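You operate a simulated robot arm through the tools that you are given. There is no shell and no other tool. Be economical: measure what you need, move in short steps, check, and stop when the job is done.

Carry out the task below with a simulated robot arm. There is one attempt and no reset: what you move stays moved.

## Task
Put three of the square pegs from the pale table on the small board.

The check looks at the end state, three seconds after you hand in, the way a careful person would. Anything else that was tipped, shoved, dropped, spilled or broken makes it a failure.

## Robot
A 7-joint arm with a two-finger parallel gripper on a trunk, on a base that drives. Base frame: it is fixed to the floor where the robot stands at the start and does not move with it; the origin is under the middle of the robot, x ahead of it, y to its left, z up; the surface under the hand at the start is at about z = 0.8. Readings come in m, rad, newtons and seconds.
Its first joint turns from -2.897 to 2.897 rad. Payload 3.43 kg.
The TCP is the grasp point between the finger pads, 0.03 m short of the fingertips. In the tool frame z runs along the fingers and y along their closing line. Largest opening 0.094 m; finger width 0.028, thickness 0.01; the body of the gripper, 0.05 by 0.096 m, starts 0.055 m behind the TCP.
Orientation is that of the tool frame in the base frame, as a unit quaternion [w, x, y, z]. With the fingers straight down and closing along the base's y, the tool's x points along the base's -x, its y along +y and its z along -z.

## Interface
- The arm moves only by the tool drive_tool. Its argument "increments" is one flat list of numbers, 7 for each row, row after row: the shift along the tool's x, y, z in m, then the turn, a rotation vector about the tool's x, y, z in rad, then the gripper command, from -1 (shut) to 1 (fully open), values between in proportion. In form: [tx, ty, tz, rx, ry, rz, fingers, tx, ty, tz, rx, ry, rz, fingers, ...]. A call has 1 to 12 rows; each row shifts and turns the commanded pose from where the row before left it, along the tool's axes as they then stand. Rows are played at 5 a second. More than 0.05 m and 0.15 rad between two rows, or a gripper value outside its range, and nothing of the call is played. A pose out of reach is approached as far as the arm can. The call stops where the force on the tool passes 40 N (or 10 N more than at its start, if that is more) or the arm is blocked; 0.2 s more then pass. Each finger travels about 0.045 m/s and halts on what it meets, pressing with about 44 N; the grip force reading is that of the motor and also rises with nothing between the fingers. The clock runs only during rows and for 0.2 s after the last one: add rows that do not move to give the fingers time. The reply holds the time, the measured pose of the TCP, the force on the tool along the base axes, the opening and the grip force, in the units named above and with some noise, with the torque about the TCP (base axes, N m) and any sound that the robot's microphone picked up, and new pictures: "pictures" is both (left out), scene, wrist or none.
- Cameras (640 x 400 px; columns grow to the right, rows downward): "scene" is now at [0.5165, 0.1956, 1.2913]; the picture's right is [0.00, -1.00, 0.00], its down [-0.81, -0.00, -0.59] and it looks along [0.59, 0.00, -0.81] (base axes); focal length 225 px, centre (320, 200). "wrist" rides on the gripper at [0.076, 0.014, -0.102] in the tool frame; the picture's right is [-0.18, 0.98, 0.00], its down [-0.75, -0.14, -0.64] and it looks along [-0.63, -0.12, 0.77] (tool axes); focal length 243 px, centre (320, 200). There is no depth. A picture from a camera that has moved, and an enlarged one, comes with that camera's place and axes in the base frame and with its lens.
- slide_trunk(by): slides the trunk up (or, below 0, down) by that many m; the arm and the scene camera ride with it, the base frame stays. It gives what a move gives, with no picture.
- drive_base(legs): drives the robot by 1 to 6 legs, each [ahead, left, turn to the left] in m, m and rad, along the robot's own axes; the way and the turn of a leg run together, so that a leg with both is an arc; at most 1.5 m and 3.142 rad a leg. The arm and the cameras ride along, it lands a little off, and it stops where it bumps. It gives what a move gives, and a new picture of the scene camera.
- aim_head(pan, tilt): turns the head with the scene camera to pan (to the left, within 1.798 rad either way) and tilt (down, from -0.506 to 1.204), counted from straight ahead of the robot. It gives what a move gives, and a new picture of the scene camera.
- enlarge(camera, box): a new picture of the part [left, top, right, bottom] of that camera's present view, enlarged. It takes no simulated time.
- sign_off(): hands the job in; it is judged then, once.

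Work in short steps. Places have to be worked out from the pictures, the camera data and where the tool is seen: move nearer, look again, correct. Check each grasp and each placing, and mend what went wrong. You have 165 turns and 260 pictures in all, those below and enlarged ones among them. Open the gripper and draw the arm clear of the work before you hand the job in, unless the task says otherwise; then end with one line.

The tools are called after "Emit:" as a command line: name --argument value ..., lists and objects as JSON in quotes. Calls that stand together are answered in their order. drive_tool: Moves the arm, as the interface text tells. Its arguments: {"type":"object","properties":{"increments":{"type":"array","items":{"type":"number"}},"pictures":{"type":"string","enum":["both","scene","wrist","none"]}},"required":["increments"]} The other tools are called the same way: slide_trunk (by) slides the trunk up or down; drive_base (legs) drives the base; aim_head (pan, tilt) turns the head that bears the scene camera; enlarge (camera, box) takes an enlarged picture of a part of a camera's view; sign_off () hands the job in.

At the start:

```text
time_s: 0.0
tool_pos: [0.6545, 0.0286, 1.0921]
ee_rot: [-0.001, 0.0, 1.0, -0.001]
force: [0.0, -0.8, 0.3]
ft_torque: [0.01, 0.0, 0.0]
gripper_width: 0.094
gripper_force: 0.1
trunk travel left (down, up): [-0.375, 0.235]
robot x, y, heading: [0.0002, 0.0009, 0.001]
head pan, tilt: [0.003, 0.939]
```

scene: 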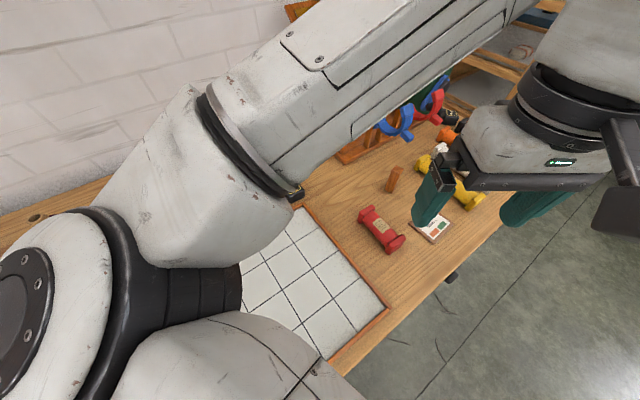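
wrist: 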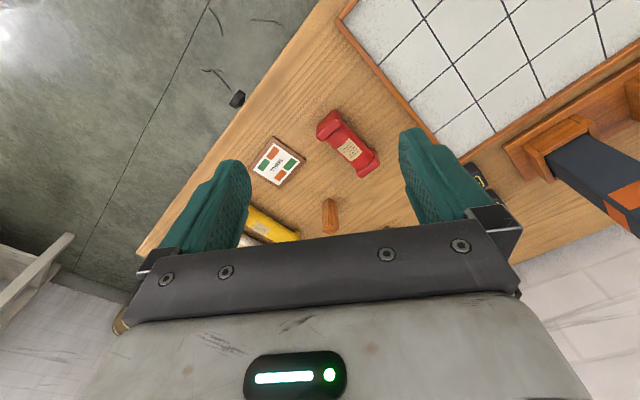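

The bench in front shows tools, a red dumbbell-like item and a peg-like item; no pale table is evident yet. I look around with the head.

Emit:
aim_head --pan -1.2 --tilt 0.6

Emit:
aim_head --pan 1.3 --tilt 0.6

Emit:
aim_head --pan 0.0 --tilt 0.4

```text
time_s: 1.4
tool_pos: [0.654, 0.0286, 1.0911]
ee_rot: [-0.001, 0.0, 1.0, -0.001]
force: [-0.2, 0.4, 0.4]
ft_torque: [-0.02, -0.01, 0.01]
gripper_width: 0.0939
gripper_force: 0.1
trunk travel left (down, up): [-0.375, 0.235]
robot x, y, heading: [-0.0004, -0.0045, -0.001]
head pan, tilt: [-1.201, 0.6]
camera scene: at [0.4752, 0.113, 1.3188], right [-0.93, -0.36, 0.0], down [-0.2, 0.53, -0.82], along [0.3, -0.77, -0.57], focal length 225 px, centre (320, 200)
```

scene: 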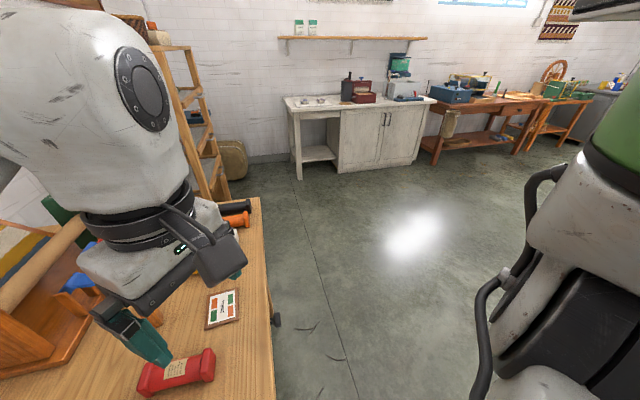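

```text
time_s: 3.7
tool_pos: [0.6545, 0.0286, 1.0913]
ee_rot: [-0.001, 0.001, 1.0, -0.001]
force: [-0.2, -0.2, 0.8]
ft_torque: [0.02, 0.0, 0.02]
gripper_width: 0.0941
gripper_force: 0.1
trunk travel left (down, up): [-0.375, 0.235]
robot x, y, heading: [0.0019, -0.0022, 0.005]
head pan, tilt: [1.3, 0.6]
camera scene: at [0.4668, 0.2806, 1.3189], right [0.96, -0.27, 0.0], down [-0.15, -0.54, -0.82], along [0.22, 0.79, -0.57], focal length 225 px, centre (320, 200)
```

scene: 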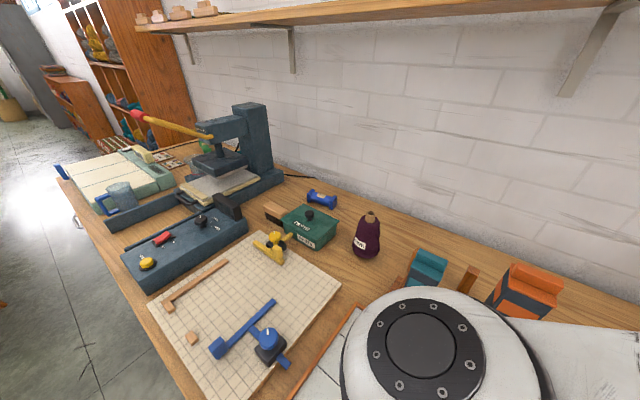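

```text
time_s: 5.1
tool_pos: [0.6547, 0.0273, 1.0902]
ee_rot: [0.0, 0.0, 1.0, -0.001]
force: [-0.2, -0.9, 0.1]
ft_torque: [0.03, -0.04, 0.0]
gripper_width: 0.0938
gripper_force: 0.0
trunk travel left (down, up): [-0.375, 0.235]
robot x, y, heading: [-0.0029, 0.0002, 0.003]
head pan, tilt: [0.0, 0.4]
camera scene: at [0.5358, 0.1955, 1.3371], right [0.0, -1.0, 0.0], down [-0.39, 0.0, -0.92], along [0.92, 0.0, -0.39], focal length 225 px, centre (320, 200)
```

scene: 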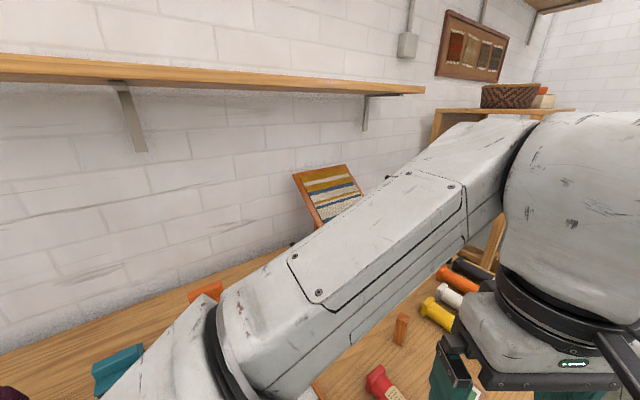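

The whitish bench against the far wall on the right is a candidate "pale table". I enlarge there and look further behind.

Emit:
aim_head --pan -1.75 --tilt 0.3

Emit:
aim_head --pan 1.79 --tilt 0.3

Emit:
aim_head --pan -1.2 --tilt 0.4

Emit:
enlarge --camera "scene" --box '[270, 80, 450, 240]'

Emit:
enlarge --camera "scene" --box '[420, 80, 640, 240]'

```text
time_s: 6.9
tool_pos: [0.6542, 0.0282, 1.0912]
ee_rot: [-0.001, 0.0, 1.0, -0.001]
force: [-0.4, -0.7, -0.2]
ft_torque: [-0.01, -0.01, 0.01]
gripper_width: 0.0942
gripper_force: 0.1
trunk travel left (down, up): [-0.375, 0.235]
robot x, y, heading: [0.0012, -0.0011, -0.0]
head pan, tilt: [-1.751, 0.3]
camera scene: at [0.4265, 0.1036, 1.3464], right [-0.98, 0.18, 0.0], down [0.05, 0.29, -0.96], along [-0.17, -0.94, -0.3], focal length 225 px, centre (320, 200)
```

scene: 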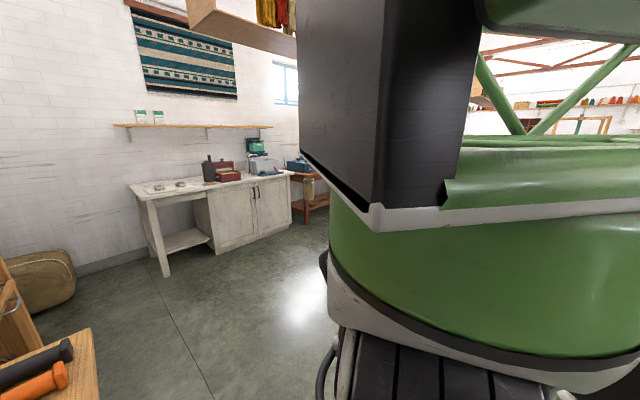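

```text
time_s: 9.9
tool_pos: [0.6546, 0.0279, 1.0911]
ee_rot: [-0.001, 0.0, 1.0, -0.002]
force: [-0.2, -0.2, 0.6]
ft_torque: [-0.01, -0.02, 0.02]
gripper_width: 0.0939
gripper_force: 0.0
trunk travel left (down, up): [-0.375, 0.235]
robot x, y, heading: [0.0004, 0.0016, 0.001]
head pan, tilt: [1.791, 0.3]
camera scene: at [0.4228, 0.2866, 1.3463], right [0.98, 0.22, 0.0], down [0.06, -0.29, -0.96], along [-0.21, 0.93, -0.3], focal length 225 px, centre (320, 200)
```

scene: 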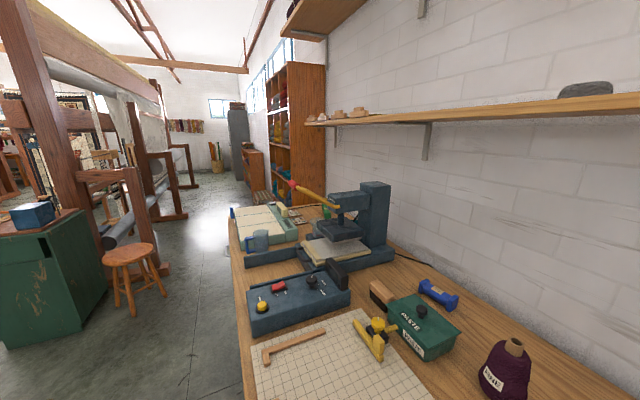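

```text
time_s: 12.5
tool_pos: [0.6549, 0.0274, 1.0906]
ee_rot: [-0.001, 0.0, 1.0, -0.002]
force: [-0.7, 0.8, 0.4]
ft_torque: [0.03, 0.01, 0.02]
gripper_width: 0.094
gripper_force: 0.1
trunk travel left (down, up): [-0.375, 0.235]
robot x, y, heading: [0.0001, 0.0017, 0.002]
head pan, tilt: [-1.201, 0.4]
camera scene: at [0.4767, 0.1091, 1.3371], right [-0.93, -0.36, 0.0], down [-0.14, 0.36, -0.92], along [0.33, -0.86, -0.39], focal length 225 px, centre (320, 200)
```

scene: 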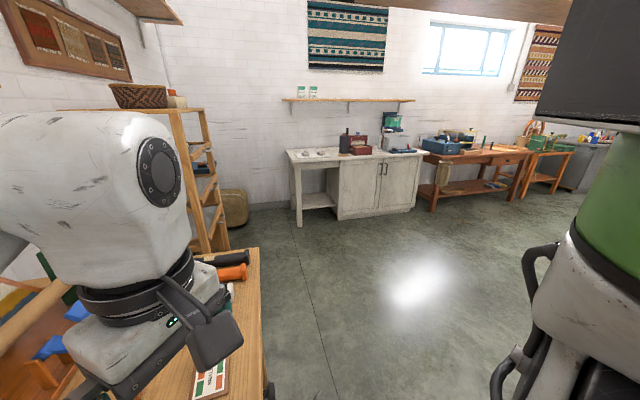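

```text
2.50 times, centred on (360, 160) of scene
camera zoom: at [0.4767, 0.1091, 1.3371], right [-0.93, -0.36, 0.0], down [-0.14, 0.36, -0.92], along [0.33, -0.86, -0.39], focal length 563 px, centre (220, 300)
```

zoom: 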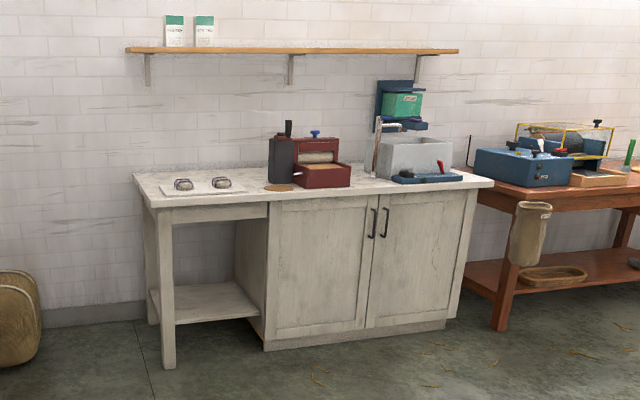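

```text
2.50 times, centred on (530, 160) of scene
camera zoom: at [0.4767, 0.1091, 1.3371], right [-0.93, -0.36, 0.0], down [-0.14, 0.36, -0.92], along [0.33, -0.86, -0.39], focal length 563 px, centre (-205, 300)
```

zoom: 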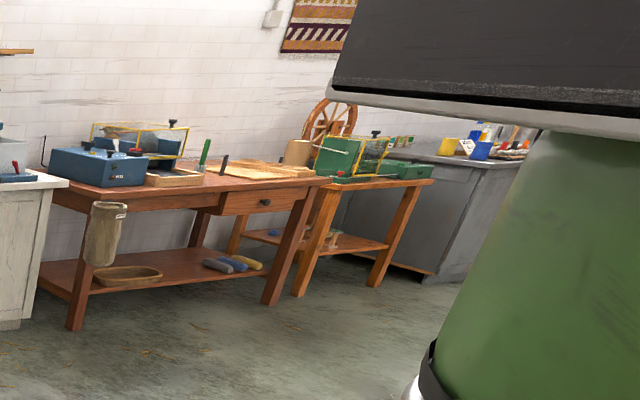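

No pegs are clearly visible yet. I look down the bench toward its far right, then back away a bit to be able to turn and survey the room.

Emit:
drive_base --legs '[[-0.7, 0, 0]]'

Emit:
aim_head --pan 0.0 --tilt 0.4

```text
time_s: 16.3
tool_pos: [-0.0486, 0.0261, 1.0911]
ee_rot: [-0.001, 0.004, 1.0, -0.001]
force: [-0.1, -0.1, -0.1]
ft_torque: [0.01, 0.01, 0.04]
gripper_width: 0.0941
gripper_force: 0.0
trunk travel left (down, up): [-0.375, 0.235]
robot x, y, heading: [-0.7043, 0.0017, -0.008]
head pan, tilt: [-1.201, 0.4]
camera scene: at [-0.2262, 0.1081, 1.3371], right [-0.94, -0.35, 0.0], down [-0.14, 0.36, -0.92], along [0.33, -0.86, -0.39], focal length 225 px, centre (320, 200)
```

scene: 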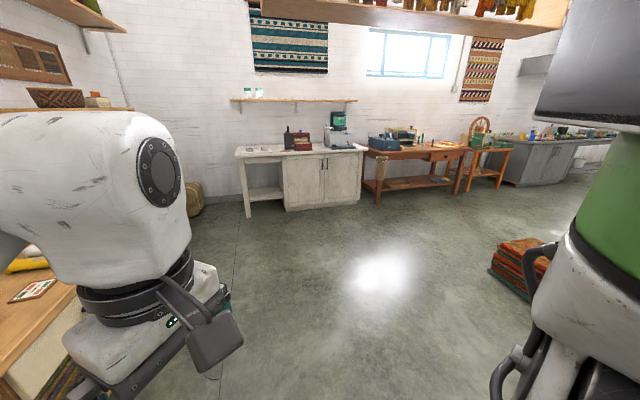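

```text
time_s: 17.7
tool_pos: [-0.0487, 0.0257, 1.0906]
ee_rot: [-0.001, 0.004, 1.0, -0.002]
force: [-0.4, 0.4, -0.3]
ft_torque: [0.04, 0.02, 0.0]
gripper_width: 0.0936
gripper_force: 0.0
trunk travel left (down, up): [-0.375, 0.235]
robot x, y, heading: [-0.704, 0.0046, -0.004]
head pan, tilt: [0.0, 0.4]
camera scene: at [-0.1664, 0.1939, 1.3371], right [-0.01, -1.0, 0.0], down [-0.39, 0.0, -0.92], along [0.92, -0.01, -0.39], focal length 225 px, centre (320, 200)
```

scene: 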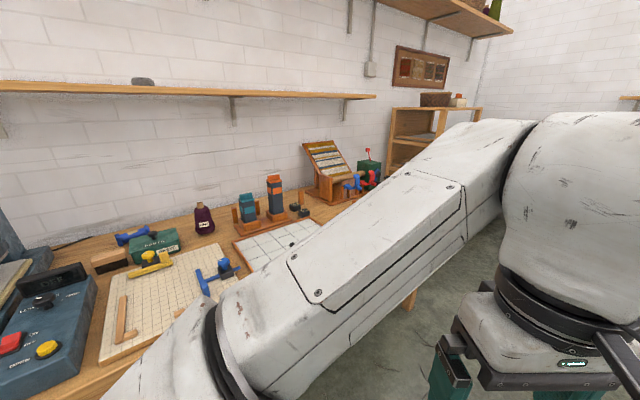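

I turn right in place to see the rest of the room.

Emit:
drive_base --legs '[[0, 0, -1.57]]'

Emit:
aim_head --pan -1.0 --tilt 0.4

Emit:
aim_head --pan -1.79 --tilt 0.3

```text
time_s: 21.9
tool_pos: [-0.6779, -0.6529, 1.0926]
ee_rot: [-0.001, 0.709, 0.706, 0.0]
force: [-0.3, 0.2, 0.2]
ft_torque: [-0.01, 0.02, 0.01]
gripper_width: 0.0939
gripper_force: 0.0
trunk travel left (down, up): [-0.375, 0.235]
robot x, y, heading: [-0.704, 0.0029, -1.573]
head pan, tilt: [0.0, 0.4]
camera scene: at [-0.5105, -0.5327, 1.3371], right [-1.0, 0.01, 0.0], down [0.0, 0.39, -0.92], along [0.0, -0.92, -0.39], focal length 225 px, centre (320, 200)
```

scene: 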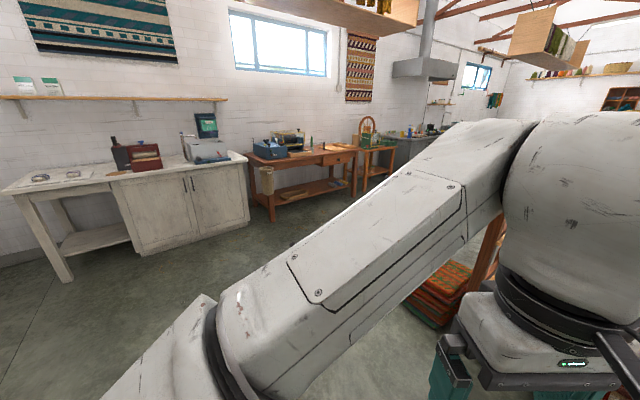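

```text
time_s: 23.2
tool_pos: [-0.6784, -0.6522, 1.0912]
ee_rot: [-0.002, 0.709, 0.705, -0.001]
force: [0.0, -0.3, -0.6]
ft_torque: [-0.01, 0.0, 0.0]
gripper_width: 0.0938
gripper_force: 0.0
trunk travel left (down, up): [-0.375, 0.235]
robot x, y, heading: [-0.7031, 0.005, -1.574]
head pan, tilt: [-1.0, 0.4]
camera scene: at [-0.5882, -0.4898, 1.3371], right [-0.54, 0.84, 0.0], down [0.33, 0.21, -0.92], along [-0.78, -0.49, -0.39], focal length 225 px, centre (320, 200)
```

scene: 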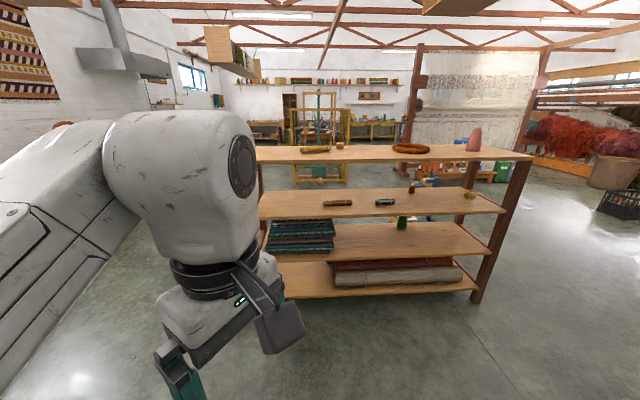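

```text
time_s: 24.3
tool_pos: [-0.6794, -0.6525, 1.091]
ee_rot: [-0.002, 0.709, 0.705, 0.0]
force: [-0.2, -0.1, -0.5]
ft_torque: [-0.01, -0.01, 0.02]
gripper_width: 0.0939
gripper_force: 0.0
trunk travel left (down, up): [-0.375, 0.235]
robot x, y, heading: [-0.7028, 0.0008, -1.58]
head pan, tilt: [-1.791, 0.3]
camera scene: at [-0.601, -0.4193, 1.3464], right [0.22, 0.97, 0.0], down [0.29, -0.07, -0.96], along [-0.93, 0.21, -0.3], focal length 225 px, centre (320, 200)
```

scene: 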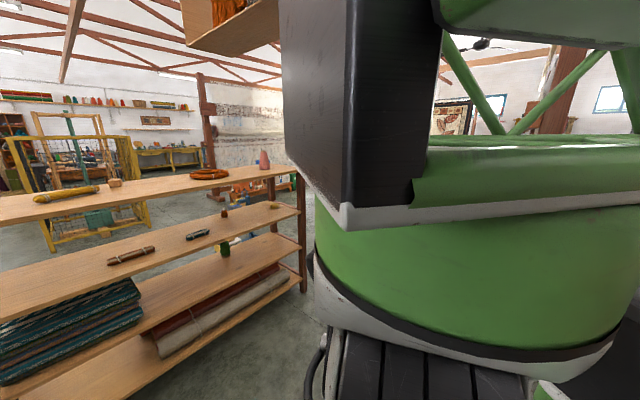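

I take a closer look at the side tables from here.

Emit:
aim_head --pan 0.35 --tilt 0.4

Emit:
enlarge --camera "scene" --box '[120, 100, 320, 225]'

Emit:
enlarge --camera "scene" --box '[300, 80, 460, 180]'

```text
time_s: 26.4
tool_pos: [-0.6785, -0.6518, 1.0907]
ee_rot: [-0.002, 0.709, 0.705, 0.0]
force: [-0.7, 0.1, 0.1]
ft_torque: [-0.03, -0.01, 0.02]
gripper_width: 0.0941
gripper_force: 0.0
trunk travel left (down, up): [-0.375, 0.235]
robot x, y, heading: [-0.7061, 0.0002, -1.577]
head pan, tilt: [0.351, 0.4]
camera scene: at [-0.4787, -0.5273, 1.3371], right [-0.94, -0.34, 0.0], down [-0.13, 0.37, -0.92], along [0.31, -0.87, -0.39], focal length 225 px, centre (320, 200)
```

scene: 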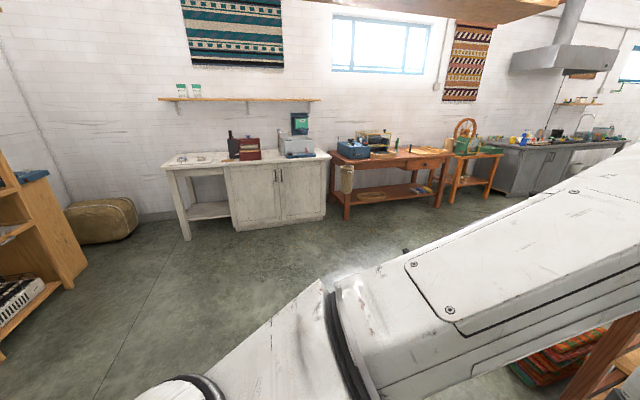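

```text
3.20 times, centred on (220, 162) of scene
camera zoom: at [-0.4787, -0.5273, 1.3371], right [-0.94, -0.34, 0.0], down [-0.13, 0.37, -0.92], along [0.31, -0.87, -0.39], focal length 721 px, centre (640, 320)
```

zoom: 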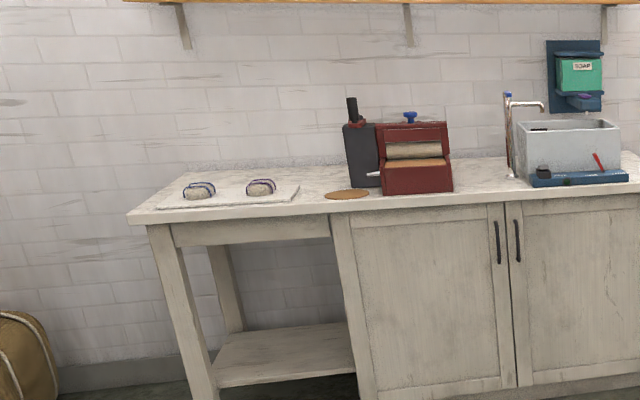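

```text
4.00 times, centred on (380, 130) of scene
camera zoom: at [-0.4787, -0.5273, 1.3371], right [-0.94, -0.34, 0.0], down [-0.13, 0.37, -0.92], along [0.31, -0.87, -0.39], focal length 901 px, centre (80, 480)
```

zoom: 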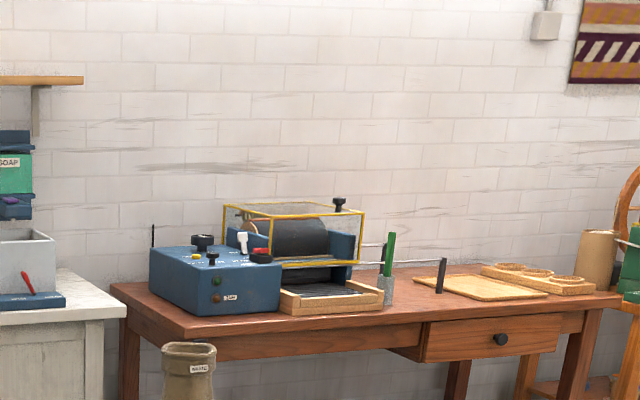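

No pegs on those. I turn further to survey the rest of the hall (shelf is about 1.2 m off, clear of the arm).

Emit:
drive_base --legs '[[0.0, 0, -1.57]]'

Emit:
aim_head --pan -0.9 --tilt 0.4

Emit:
aim_head --pan 0.8 --tilt 0.4

```text
time_s: 30.6
tool_pos: [-1.3575, -0.0237, 1.0914]
ee_rot: [-0.002, 1.0, -0.001, 0.001]
force: [0.1, -0.3, 0.0]
ft_torque: [-0.01, 0.0, -0.03]
gripper_width: 0.094
gripper_force: 0.1
trunk travel left (down, up): [-0.375, 0.235]
robot x, y, heading: [-0.7056, 0.002, 3.139]
head pan, tilt: [0.351, 0.4]
camera scene: at [-1.2327, -0.2225, 1.3371], right [-0.34, 0.94, 0.0], down [0.37, 0.13, -0.92], along [-0.87, -0.31, -0.39], focal length 225 px, centre (320, 200)
```

scene: 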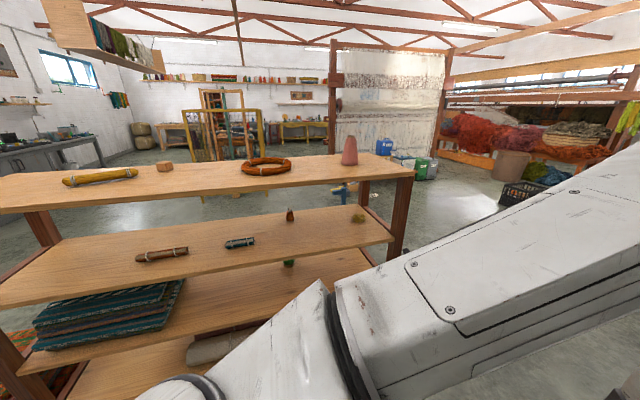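

```text
time_s: 32.0
tool_pos: [-1.3585, -0.0238, 1.0905]
ee_rot: [-0.002, 1.0, -0.001, 0.001]
force: [0.2, 0.7, 0.0]
ft_torque: [0.01, 0.02, 0.03]
gripper_width: 0.094
gripper_force: 0.1
trunk travel left (down, up): [-0.375, 0.235]
robot x, y, heading: [-0.7064, 0.0059, 3.135]
head pan, tilt: [-0.901, 0.4]
camera scene: at [-1.203, -0.1182, 1.3371], right [0.78, 0.62, 0.0], down [0.24, -0.31, -0.92], along [-0.57, 0.72, -0.39], focal length 225 px, centre (320, 200)
```

scene: 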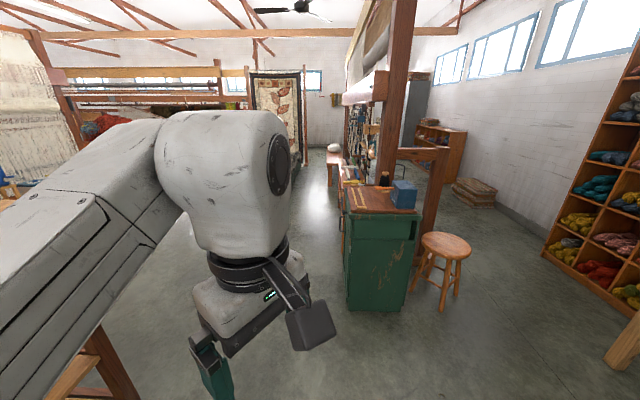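

```text
time_s: 33.7
tool_pos: [-1.3576, -0.0231, 1.0911]
ee_rot: [-0.002, 1.0, -0.001, 0.001]
force: [0.1, -0.2, 0.4]
ft_torque: [0.0, 0.02, 0.02]
gripper_width: 0.0942
gripper_force: 0.0
trunk travel left (down, up): [-0.375, 0.235]
robot x, y, heading: [-0.7004, -0.0011, 3.139]
head pan, tilt: [0.799, 0.4]
camera scene: at [-1.2104, -0.2571, 1.3371], right [-0.71, 0.7, 0.0], down [0.27, 0.28, -0.92], along [-0.64, -0.66, -0.39], focal length 225 px, centre (320, 200)
```

scene: 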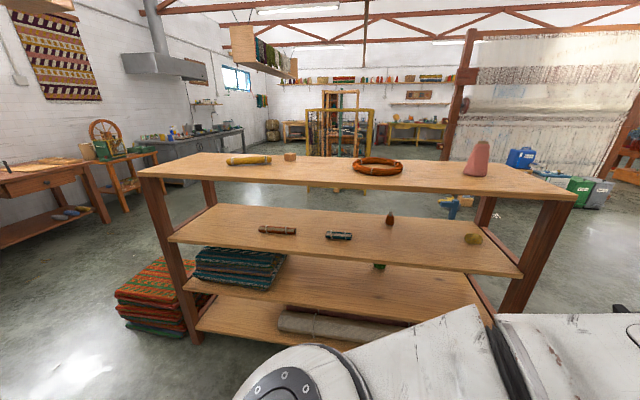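

Far tables at the back wall: enlarge them.

Emit:
enlarge --camera "scene" --box '[270, 70, 470, 180]'

Emit:
enlarge --camera "scene" --box '[80, 90, 290, 200]'

```text
3.20 times, centred on (370, 125) of scene
camera zoom: at [-1.2104, -0.2571, 1.3371], right [-0.71, 0.7, 0.0], down [0.27, 0.28, -0.92], along [-0.64, -0.66, -0.39], focal length 721 px, centre (160, 440)
```

zoom: 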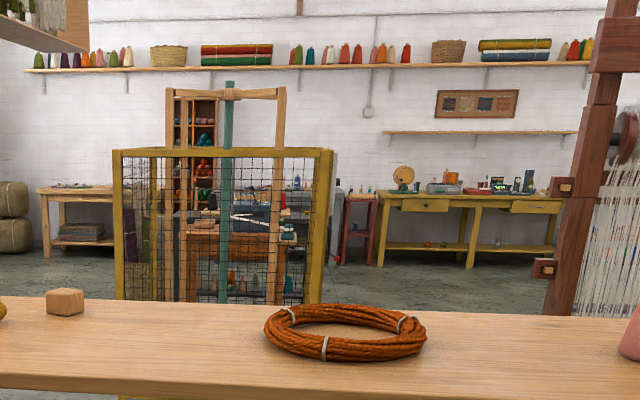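

```text
3.05 times, centred on (185, 145) of scene
camera zoom: at [-1.2104, -0.2571, 1.3371], right [-0.71, 0.7, 0.0], down [0.27, 0.28, -0.92], along [-0.64, -0.66, -0.39], focal length 686 px, centre (731, 368)
```

zoom: 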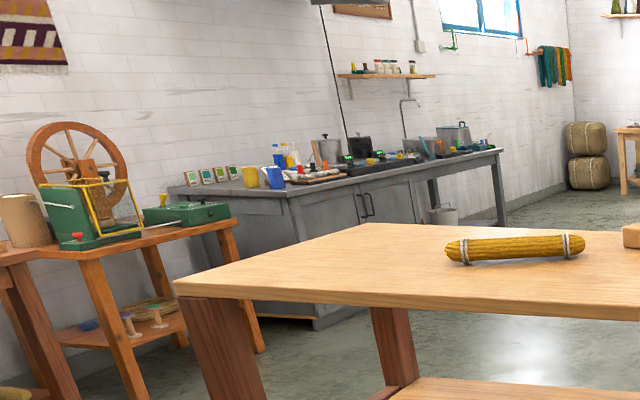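

Before a long trip I check the first bench more carefully: turn back left toward it.

Emit:
drive_base --legs '[[0.0, 0, -1.9]]'

Emit:
aim_head --pan 0.0 --tilt 0.4

Emit:
enlarge --camera "scene" --box '[0, 80, 320, 280]'

Emit:
aim_head --pan -0.9 --tilt 0.4

```text
time_s: 38.7
tool_pos: [-0.5212, 0.6305, 1.0915]
ee_rot: [0.0, -0.583, 0.812, -0.002]
force: [-0.7, -1.1, 0.0]
ft_torque: [0.0, 0.01, 0.0]
gripper_width: 0.0939
gripper_force: 0.0
trunk travel left (down, up): [-0.375, 0.235]
robot x, y, heading: [-0.7048, 0.0046, 1.248]
head pan, tilt: [0.799, 0.4]
camera scene: at [-0.7886, 0.567, 1.3371], right [0.89, 0.46, 0.0], down [0.18, -0.35, -0.92], along [-0.42, 0.82, -0.39], focal length 225 px, centre (320, 200)
```

scene: 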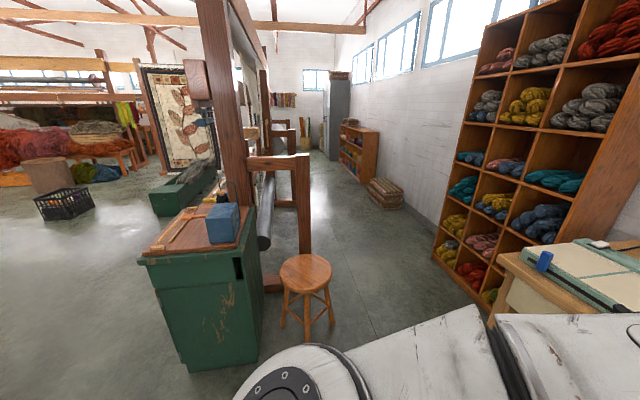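

```text
time_s: 39.8
tool_pos: [-0.5216, 0.6325, 1.0916]
ee_rot: [0.001, -0.584, 0.812, -0.001]
force: [-0.1, -0.2, 0.2]
ft_torque: [0.01, 0.0, 0.0]
gripper_width: 0.0941
gripper_force: 0.1
trunk travel left (down, up): [-0.375, 0.235]
robot x, y, heading: [-0.7025, 0.0014, 1.249]
head pan, tilt: [0.0, 0.4]
camera scene: at [-0.7168, 0.5724, 1.3371], right [0.95, -0.32, 0.0], down [-0.12, -0.37, -0.92], along [0.29, 0.87, -0.39], focal length 225 px, centre (320, 200)
```

scene: 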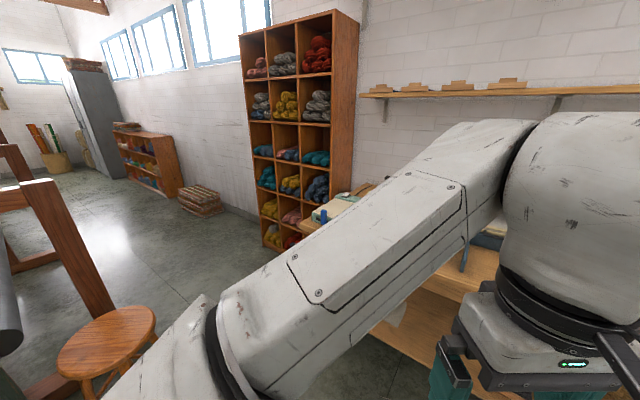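

```text
2.00 times, centred on (160, 180) of scene
camera zoom: at [-0.7168, 0.5724, 1.3371], right [0.95, -0.32, 0.0], down [-0.12, -0.37, -0.92], along [0.29, 0.87, -0.39], focal length 450 px, centre (640, 240)
```

zoom: 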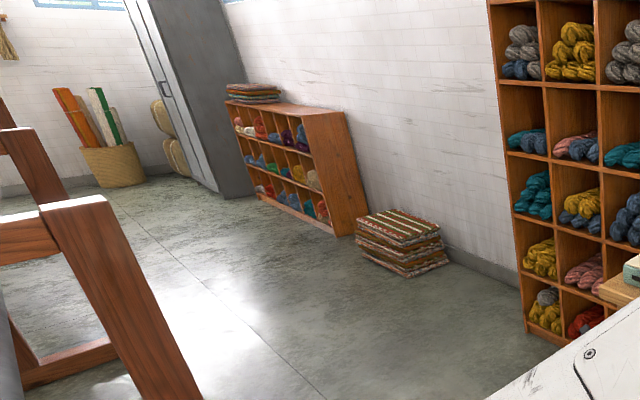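

```text
time_s: 41.0
tool_pos: [-0.5218, 0.632, 1.0913]
ee_rot: [0.0, -0.583, 0.813, -0.002]
force: [0.2, 0.2, -0.4]
ft_torque: [0.01, 0.01, 0.0]
gripper_width: 0.0939
gripper_force: 0.0
trunk travel left (down, up): [-0.375, 0.235]
robot x, y, heading: [-0.7022, 0.0022, 1.248]
head pan, tilt: [-0.901, 0.4]
camera scene: at [-0.6592, 0.5159, 1.3371], right [0.34, -0.94, 0.0], down [-0.37, -0.13, -0.92], along [0.87, 0.31, -0.39], focal length 225 px, centre (320, 200)
```

scene: 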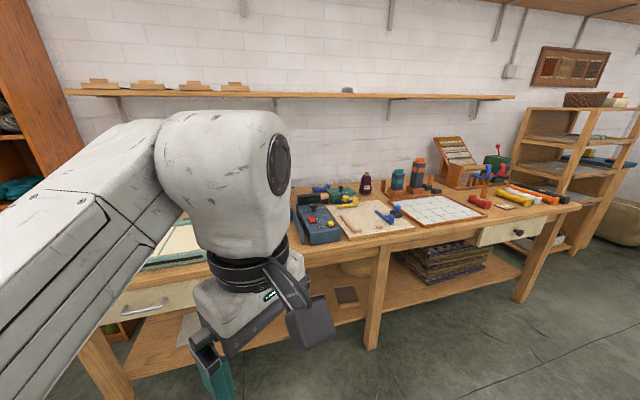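

Emit:
enlarge --camera "scene" --box '[300, 120, 460, 240]'

Emit:
enlarge --camera "scene" --box '[420, 120, 580, 240]'

```text
3.33 times, centred on (380, 180) of scene
camera zoom: at [-0.6592, 0.5159, 1.3371], right [0.34, -0.94, 0.0], down [-0.37, -0.13, -0.92], along [0.87, 0.31, -0.39], focal length 751 px, centre (120, 267)
```

zoom: 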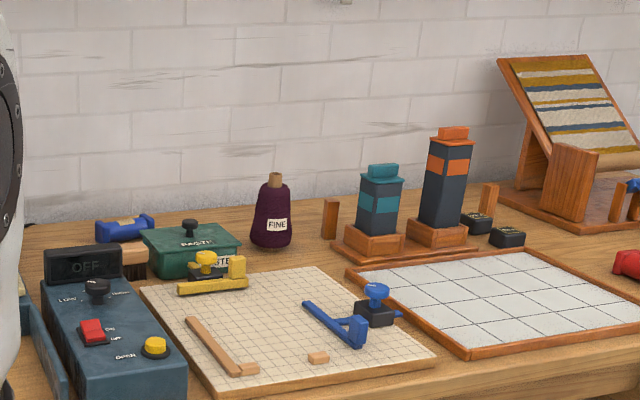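

```text
3.33 times, centred on (500, 180) of scene
camera zoom: at [-0.6592, 0.5159, 1.3371], right [0.34, -0.94, 0.0], down [-0.37, -0.13, -0.92], along [0.87, 0.31, -0.39], focal length 751 px, centre (-280, 267)
```

zoom: 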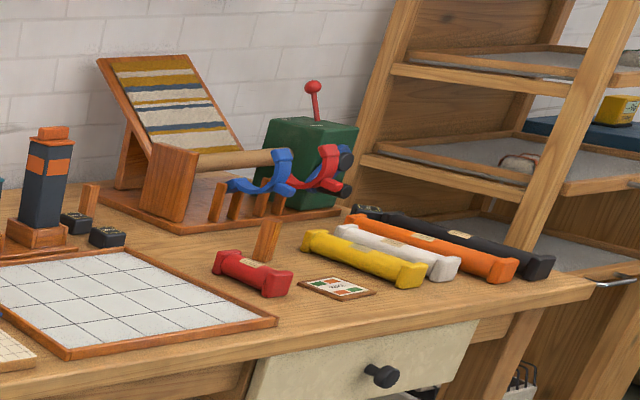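

There are several upright square pegs on this light wood bench (near the towers, red spool, and blue clamp). I drive closer to look for the "small board".

Emit:
drive_base --legs '[[0, 0, -1.248]]'

Emit:
drive_base --legs '[[0.25, 0.1, 0]]'

Emit:
aim_head --pan -0.1 --tilt 0.5

```text
time_s: 44.5
tool_pos: [-0.0489, 0.0279, 1.0911]
ee_rot: [-0.002, 0.002, 1.0, -0.001]
force: [-0.5, 0.2, 0.8]
ft_torque: [0.0, -0.02, -0.01]
gripper_width: 0.0939
gripper_force: 0.0
trunk travel left (down, up): [-0.375, 0.235]
robot x, y, heading: [-0.7014, 0.0012, -0.005]
head pan, tilt: [-0.901, 0.4]
camera scene: at [-0.2025, 0.1231, 1.3371], right [-0.79, -0.62, 0.0], down [-0.24, 0.31, -0.92], along [0.57, -0.72, -0.39], focal length 225 px, centre (320, 200)
```

scene: 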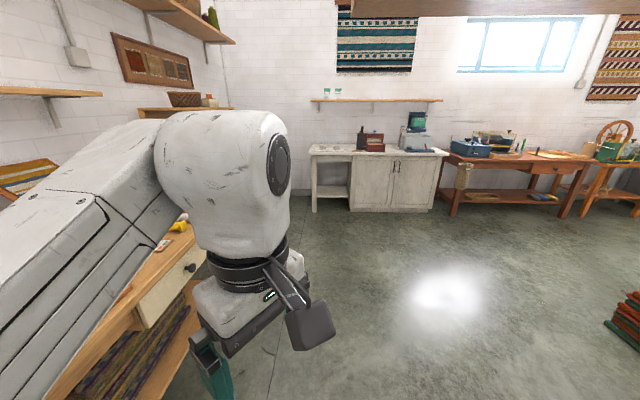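

```text
time_s: 46.4
tool_pos: [0.2039, 0.1241, 1.0902]
ee_rot: [-0.002, 0.003, 1.0, -0.001]
force: [-0.4, -0.7, 0.0]
ft_torque: [0.02, 0.02, 0.0]
gripper_width: 0.094
gripper_force: 0.1
trunk travel left (down, up): [-0.375, 0.235]
robot x, y, heading: [-0.4506, 0.097, -0.01]
head pan, tilt: [-0.901, 0.4]
camera scene: at [0.0509, 0.2204, 1.3371], right [-0.79, -0.62, 0.0], down [-0.24, 0.31, -0.92], along [0.57, -0.73, -0.39], focal length 225 px, centre (320, 200)
```

scene: 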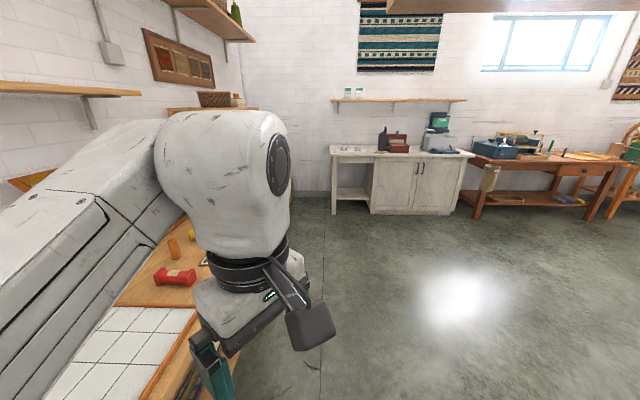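

```text
time_s: 47.5
tool_pos: [0.204, 0.1237, 1.0908]
ee_rot: [0.0, 0.003, 1.0, -0.001]
force: [0.0, -0.8, -1.0]
ft_torque: [0.02, 0.01, -0.02]
gripper_width: 0.0938
gripper_force: 0.0
trunk travel left (down, up): [-0.375, 0.235]
robot x, y, heading: [-0.4499, 0.0995, -0.003]
head pan, tilt: [-0.099, 0.499]
camera scene: at [0.0845, 0.2837, 1.3279], right [-0.11, -0.99, 0.0], down [-0.48, 0.05, -0.88], along [0.87, -0.09, -0.48], focal length 225 px, centre (320, 200)
```

scene: 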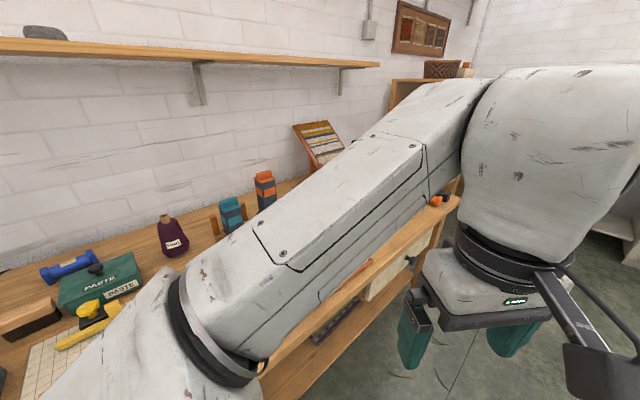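

The arm blocks the view. I shift to the right so the bench can be seen over the arm's left side.

Emit:
drive_base --legs '[[-0.1, -1.0, 0]]'

Emit:
aim_head --pan 0.75 --tilt 0.6

```text
time_s: 52.7
tool_pos: [0.0987, -0.8664, 1.0902]
ee_rot: [-0.001, 0.001, 1.0, -0.002]
force: [0.5, 0.0, 0.2]
ft_torque: [0.01, 0.03, -0.02]
gripper_width: 0.0939
gripper_force: 0.0
trunk travel left (down, up): [-0.375, 0.235]
robot x, y, heading: [-0.5559, -0.8892, 0.002]
head pan, tilt: [-0.099, 0.499]
camera scene: at [-0.0217, -0.7068, 1.3279], right [-0.1, -0.99, 0.0], down [-0.48, 0.05, -0.88], along [0.87, -0.09, -0.48], focal length 225 px, centre (320, 200)
```

scene: 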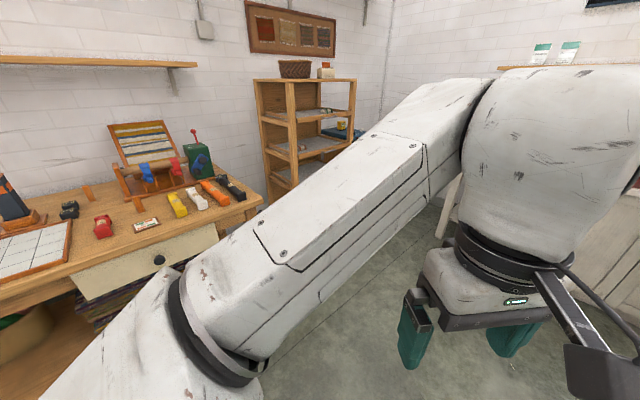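

```text
time_s: 53.9
tool_pos: [0.0992, -0.8656, 1.0918]
ee_rot: [-0.001, 0.001, 1.0, -0.002]
force: [0.7, 0.9, 0.0]
ft_torque: [0.01, 0.02, -0.01]
gripper_width: 0.094
gripper_force: 0.0
trunk travel left (down, up): [-0.375, 0.235]
robot x, y, heading: [-0.5567, -0.893, -0.002]
head pan, tilt: [0.75, 0.6]
camera scene: at [-0.0474, -0.6375, 1.3189], right [0.68, -0.73, 0.0], down [-0.41, -0.38, -0.83], along [0.61, 0.56, -0.57], focal length 225 px, centre (320, 200)
```

scene: 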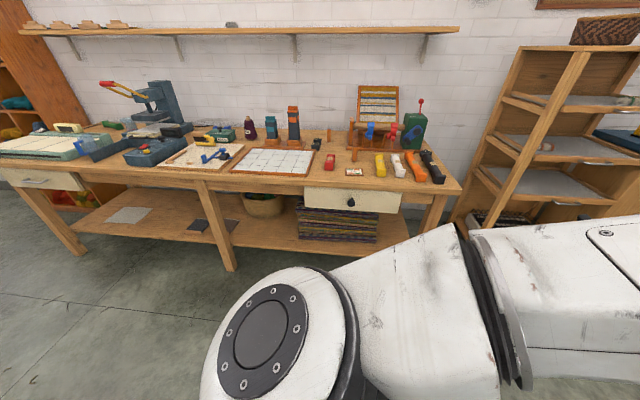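

Good view; enlarge the bench in parts.

Emit:
enlarge --camera "scene" --box '[310, 80, 460, 200]'

Emit:
enlarge --camera "scene" --box '[180, 90, 330, 190]'

Emit:
enlarge --camera "scene" --box '[20, 70, 200, 240]'

```text
3.33 times, centred on (385, 140) of scene
camera zoom: at [-0.0474, -0.6375, 1.3189], right [0.68, -0.73, 0.0], down [-0.41, -0.38, -0.83], along [0.61, 0.56, -0.57], focal length 751 px, centre (103, 400)
```

zoom: 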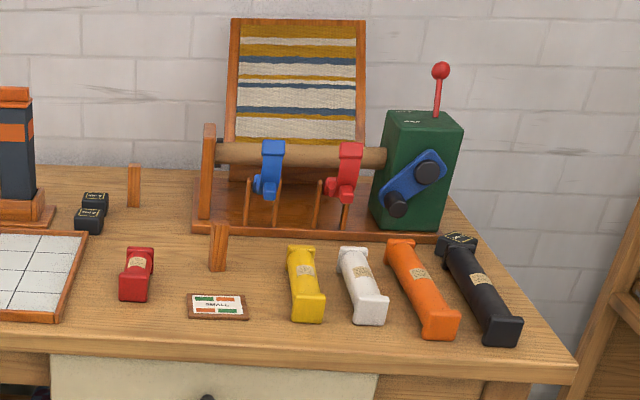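

```text
4.00 times, centred on (255, 140) of scene
camera zoom: at [-0.0474, -0.6375, 1.3189], right [0.68, -0.73, 0.0], down [-0.41, -0.38, -0.83], along [0.61, 0.56, -0.57], focal length 901 px, centre (580, 440)
```

zoom: 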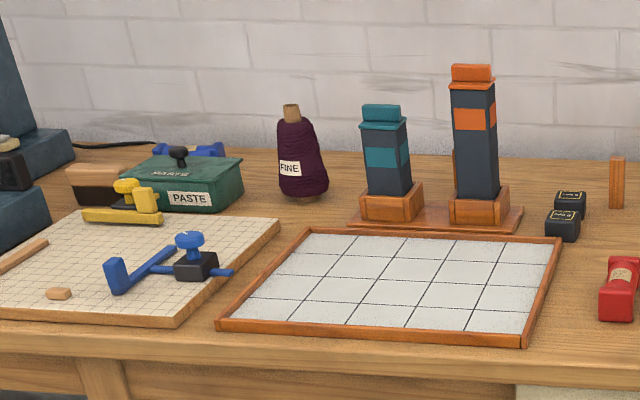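

```text
2.35 times, centred on (110, 155) of scene
camera zoom: at [-0.0474, -0.6375, 1.3189], right [0.68, -0.73, 0.0], down [-0.41, -0.38, -0.83], along [0.61, 0.56, -0.57], focal length 530 px, centre (814, 306)
```

zoom: 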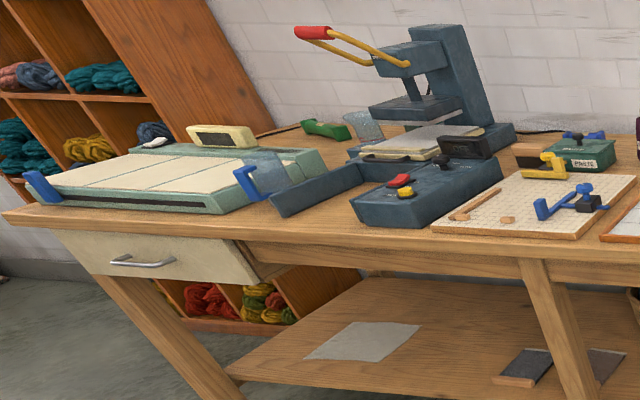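

Enlargements are re-rendered sharply, so I can scout far tables by zoom. I raise the trunk and turn to look at the far side.

Emit:
slide_trunk --by 0.23

Emit:
drive_base --legs '[[0, 0, -1.57]]'

Emit:
aim_head --pan -0.9 --tilt 0.2

```text
time_s: 56.3
tool_pos: [0.0986, -0.8646, 1.3214]
ee_rot: [-0.001, 0.001, 1.0, -0.001]
force: [0.2, 0.0, 0.4]
ft_torque: [0.01, -0.01, -0.01]
gripper_width: 0.0938
gripper_force: 0.0
trunk travel left (down, up): [-0.605, 0.005]
robot x, y, heading: [-0.5531, -0.8922, -0.004]
head pan, tilt: [0.75, 0.6]
```

```text
time_s: 60.6
tool_pos: [-0.5347, -1.5466, 1.3213]
ee_rot: [-0.002, 0.71, 0.704, 0.0]
force: [-0.2, 0.0, 0.3]
ft_torque: [0.01, 0.02, -0.03]
gripper_width: 0.094
gripper_force: 0.0
trunk travel left (down, up): [-0.605, 0.005]
robot x, y, heading: [-0.5544, -0.8906, -1.579]
head pan, tilt: [0.75, 0.6]
camera scene: at [-0.3045, -1.4009, 1.5488], right [-0.74, -0.68, 0.0], down [-0.38, 0.42, -0.82], along [0.56, -0.61, -0.57], focal length 225 px, centre (320, 200)
```

scene: 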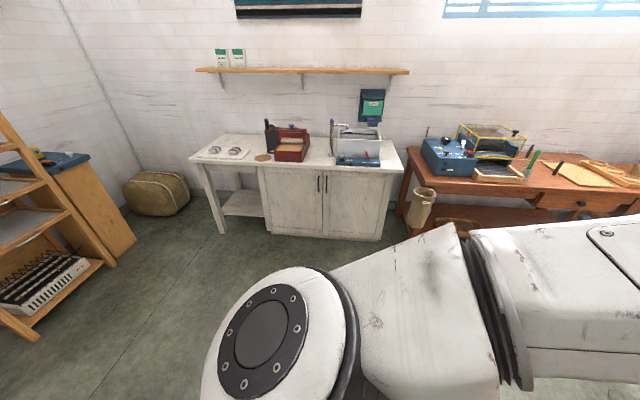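

```text
time_s: 62.3
tool_pos: [-0.5342, -1.5476, 1.3221]
ee_rot: [-0.001, 0.711, 0.704, -0.001]
force: [-0.8, -1.0, 0.5]
ft_torque: [-0.04, -0.05, -0.01]
gripper_width: 0.0939
gripper_force: 0.1
trunk travel left (down, up): [-0.605, 0.005]
robot x, y, heading: [-0.5565, -0.8899, -1.579]
head pan, tilt: [-0.901, 0.201]
camera scene: at [-0.4377, -1.3929, 1.5856], right [-0.61, 0.79, 0.0], down [0.16, 0.12, -0.98], along [-0.77, -0.6, -0.2], focal length 225 px, centre (320, 200)
```

scene: 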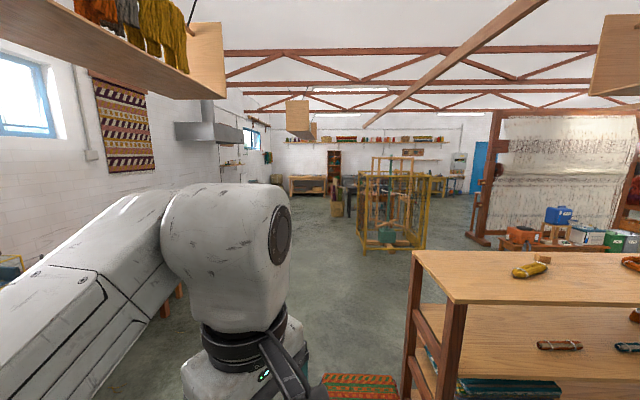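

Emit:
enlarge --camera "scene" --box '[275, 150, 365, 210]'

Emit:
enlarge --camera "scene" --box '[360, 140, 480, 220]'

Emit:
aim_head --pan -1.4 --tilt 0.25

```text
6.67 times, centred on (320, 180) of scene
camera zoom: at [-0.4377, -1.3929, 1.5856], right [-0.61, 0.79, 0.0], down [0.16, 0.12, -0.98], along [-0.77, -0.6, -0.2], focal length 1501 px, centre (320, 333)
```

zoom: 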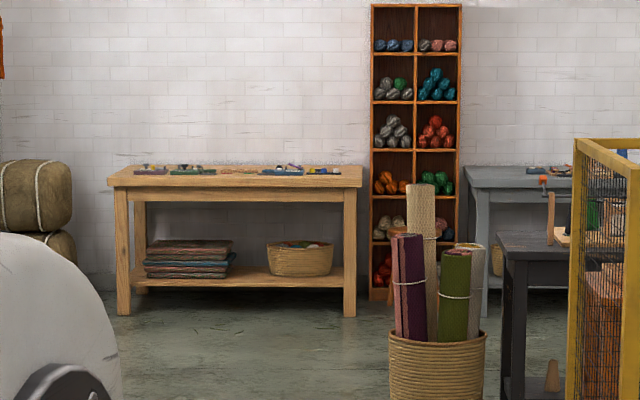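

```text
5.00 times, centred on (420, 180) of scene
camera zoom: at [-0.4377, -1.3929, 1.5856], right [-0.61, 0.79, 0.0], down [0.16, 0.12, -0.98], along [-0.77, -0.6, -0.2], focal length 1126 px, centre (-180, 300)
```

zoom: 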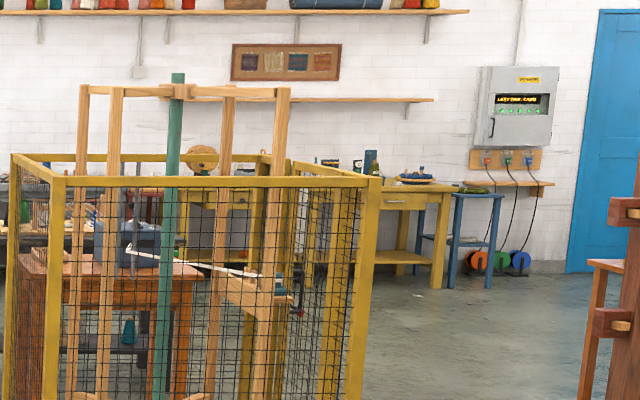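

```text
time_s: 63.2
tool_pos: [-0.5342, -1.5469, 1.3225]
ee_rot: [-0.002, 0.71, 0.704, -0.001]
force: [0.9, 0.4, 1.2]
ft_torque: [-0.01, 0.01, 0.0]
gripper_width: 0.0939
gripper_force: 0.1
trunk travel left (down, up): [-0.605, 0.005]
robot x, y, heading: [-0.5558, -0.8917, -1.575]
head pan, tilt: [-1.4, 0.25]
camera scene: at [-0.4563, -1.3508, 1.5811], right [-0.16, 0.99, 0.0], down [0.24, 0.04, -0.97], along [-0.96, -0.16, -0.25], focal length 225 px, centre (320, 200)
```

scene: 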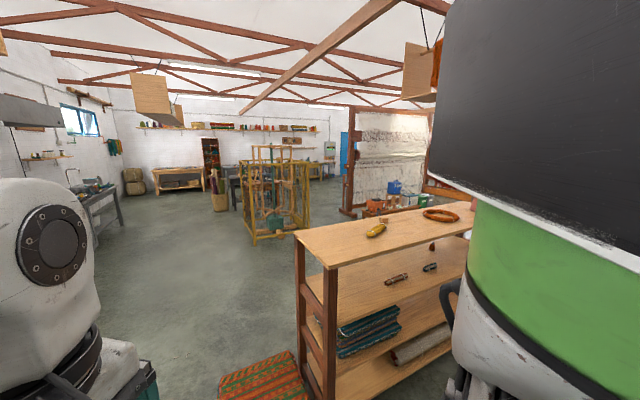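

A pale wooden table stands at the far wall. Zoom on it tightly.

Emit:
enlarge --camera "scene" --box '[140, 158, 220, 208]'

Emit:
enlarge --camera "scene" --box '[148, 164, 180, 184]'

Emit:
enlarge --camera "scene" --box '[175, 160, 207, 180]'

Emit:
enlarge --camera "scene" --box '[220, 140, 330, 210]'

```text
8.00 times, centred on (180, 183) of scene
camera zoom: at [-0.4563, -1.3508, 1.5811], right [-0.16, 0.99, 0.0], down [0.24, 0.04, -0.97], along [-0.96, -0.16, -0.25], focal length 1802 px, centre (1440, 336)
```

zoom: 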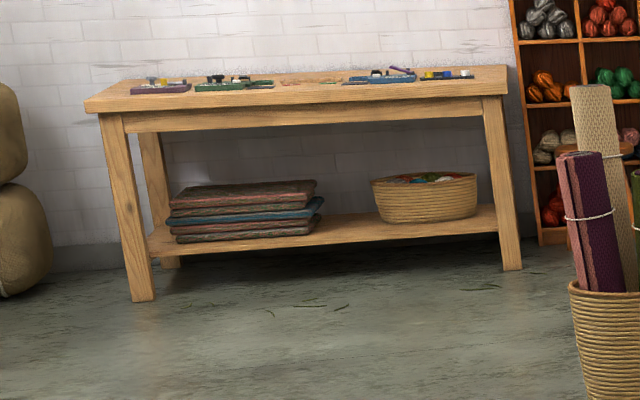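

```text
16.00 times, centred on (164, 174) of scene
camera zoom: at [-0.4563, -1.3508, 1.5811], right [-0.16, 0.99, 0.0], down [0.24, 0.04, -0.97], along [-0.96, -0.16, -0.25], focal length 3603 px, centre (2816, 616)
```

zoom: 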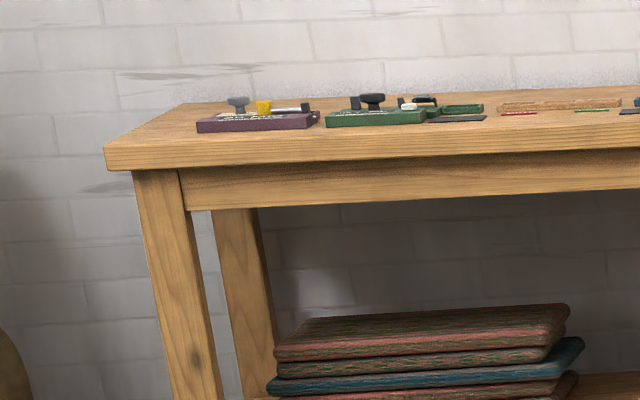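

```text
16.00 times, centred on (191, 170) of scene
camera zoom: at [-0.4563, -1.3508, 1.5811], right [-0.16, 0.99, 0.0], down [0.24, 0.04, -0.97], along [-0.96, -0.16, -0.25], focal length 3603 px, centre (2384, 680)
```

zoom: 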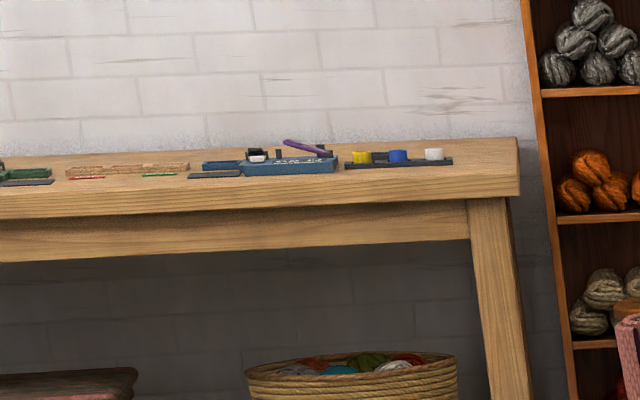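

```text
5.71 times, centred on (275, 175) of scene
camera zoom: at [-0.4563, -1.3508, 1.5811], right [-0.16, 0.99, 0.0], down [0.24, 0.04, -0.97], along [-0.96, -0.16, -0.25], focal length 1287 px, centre (577, 343)
```

zoom: 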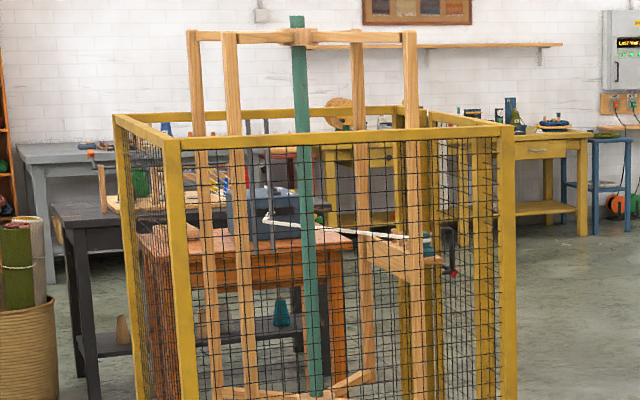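

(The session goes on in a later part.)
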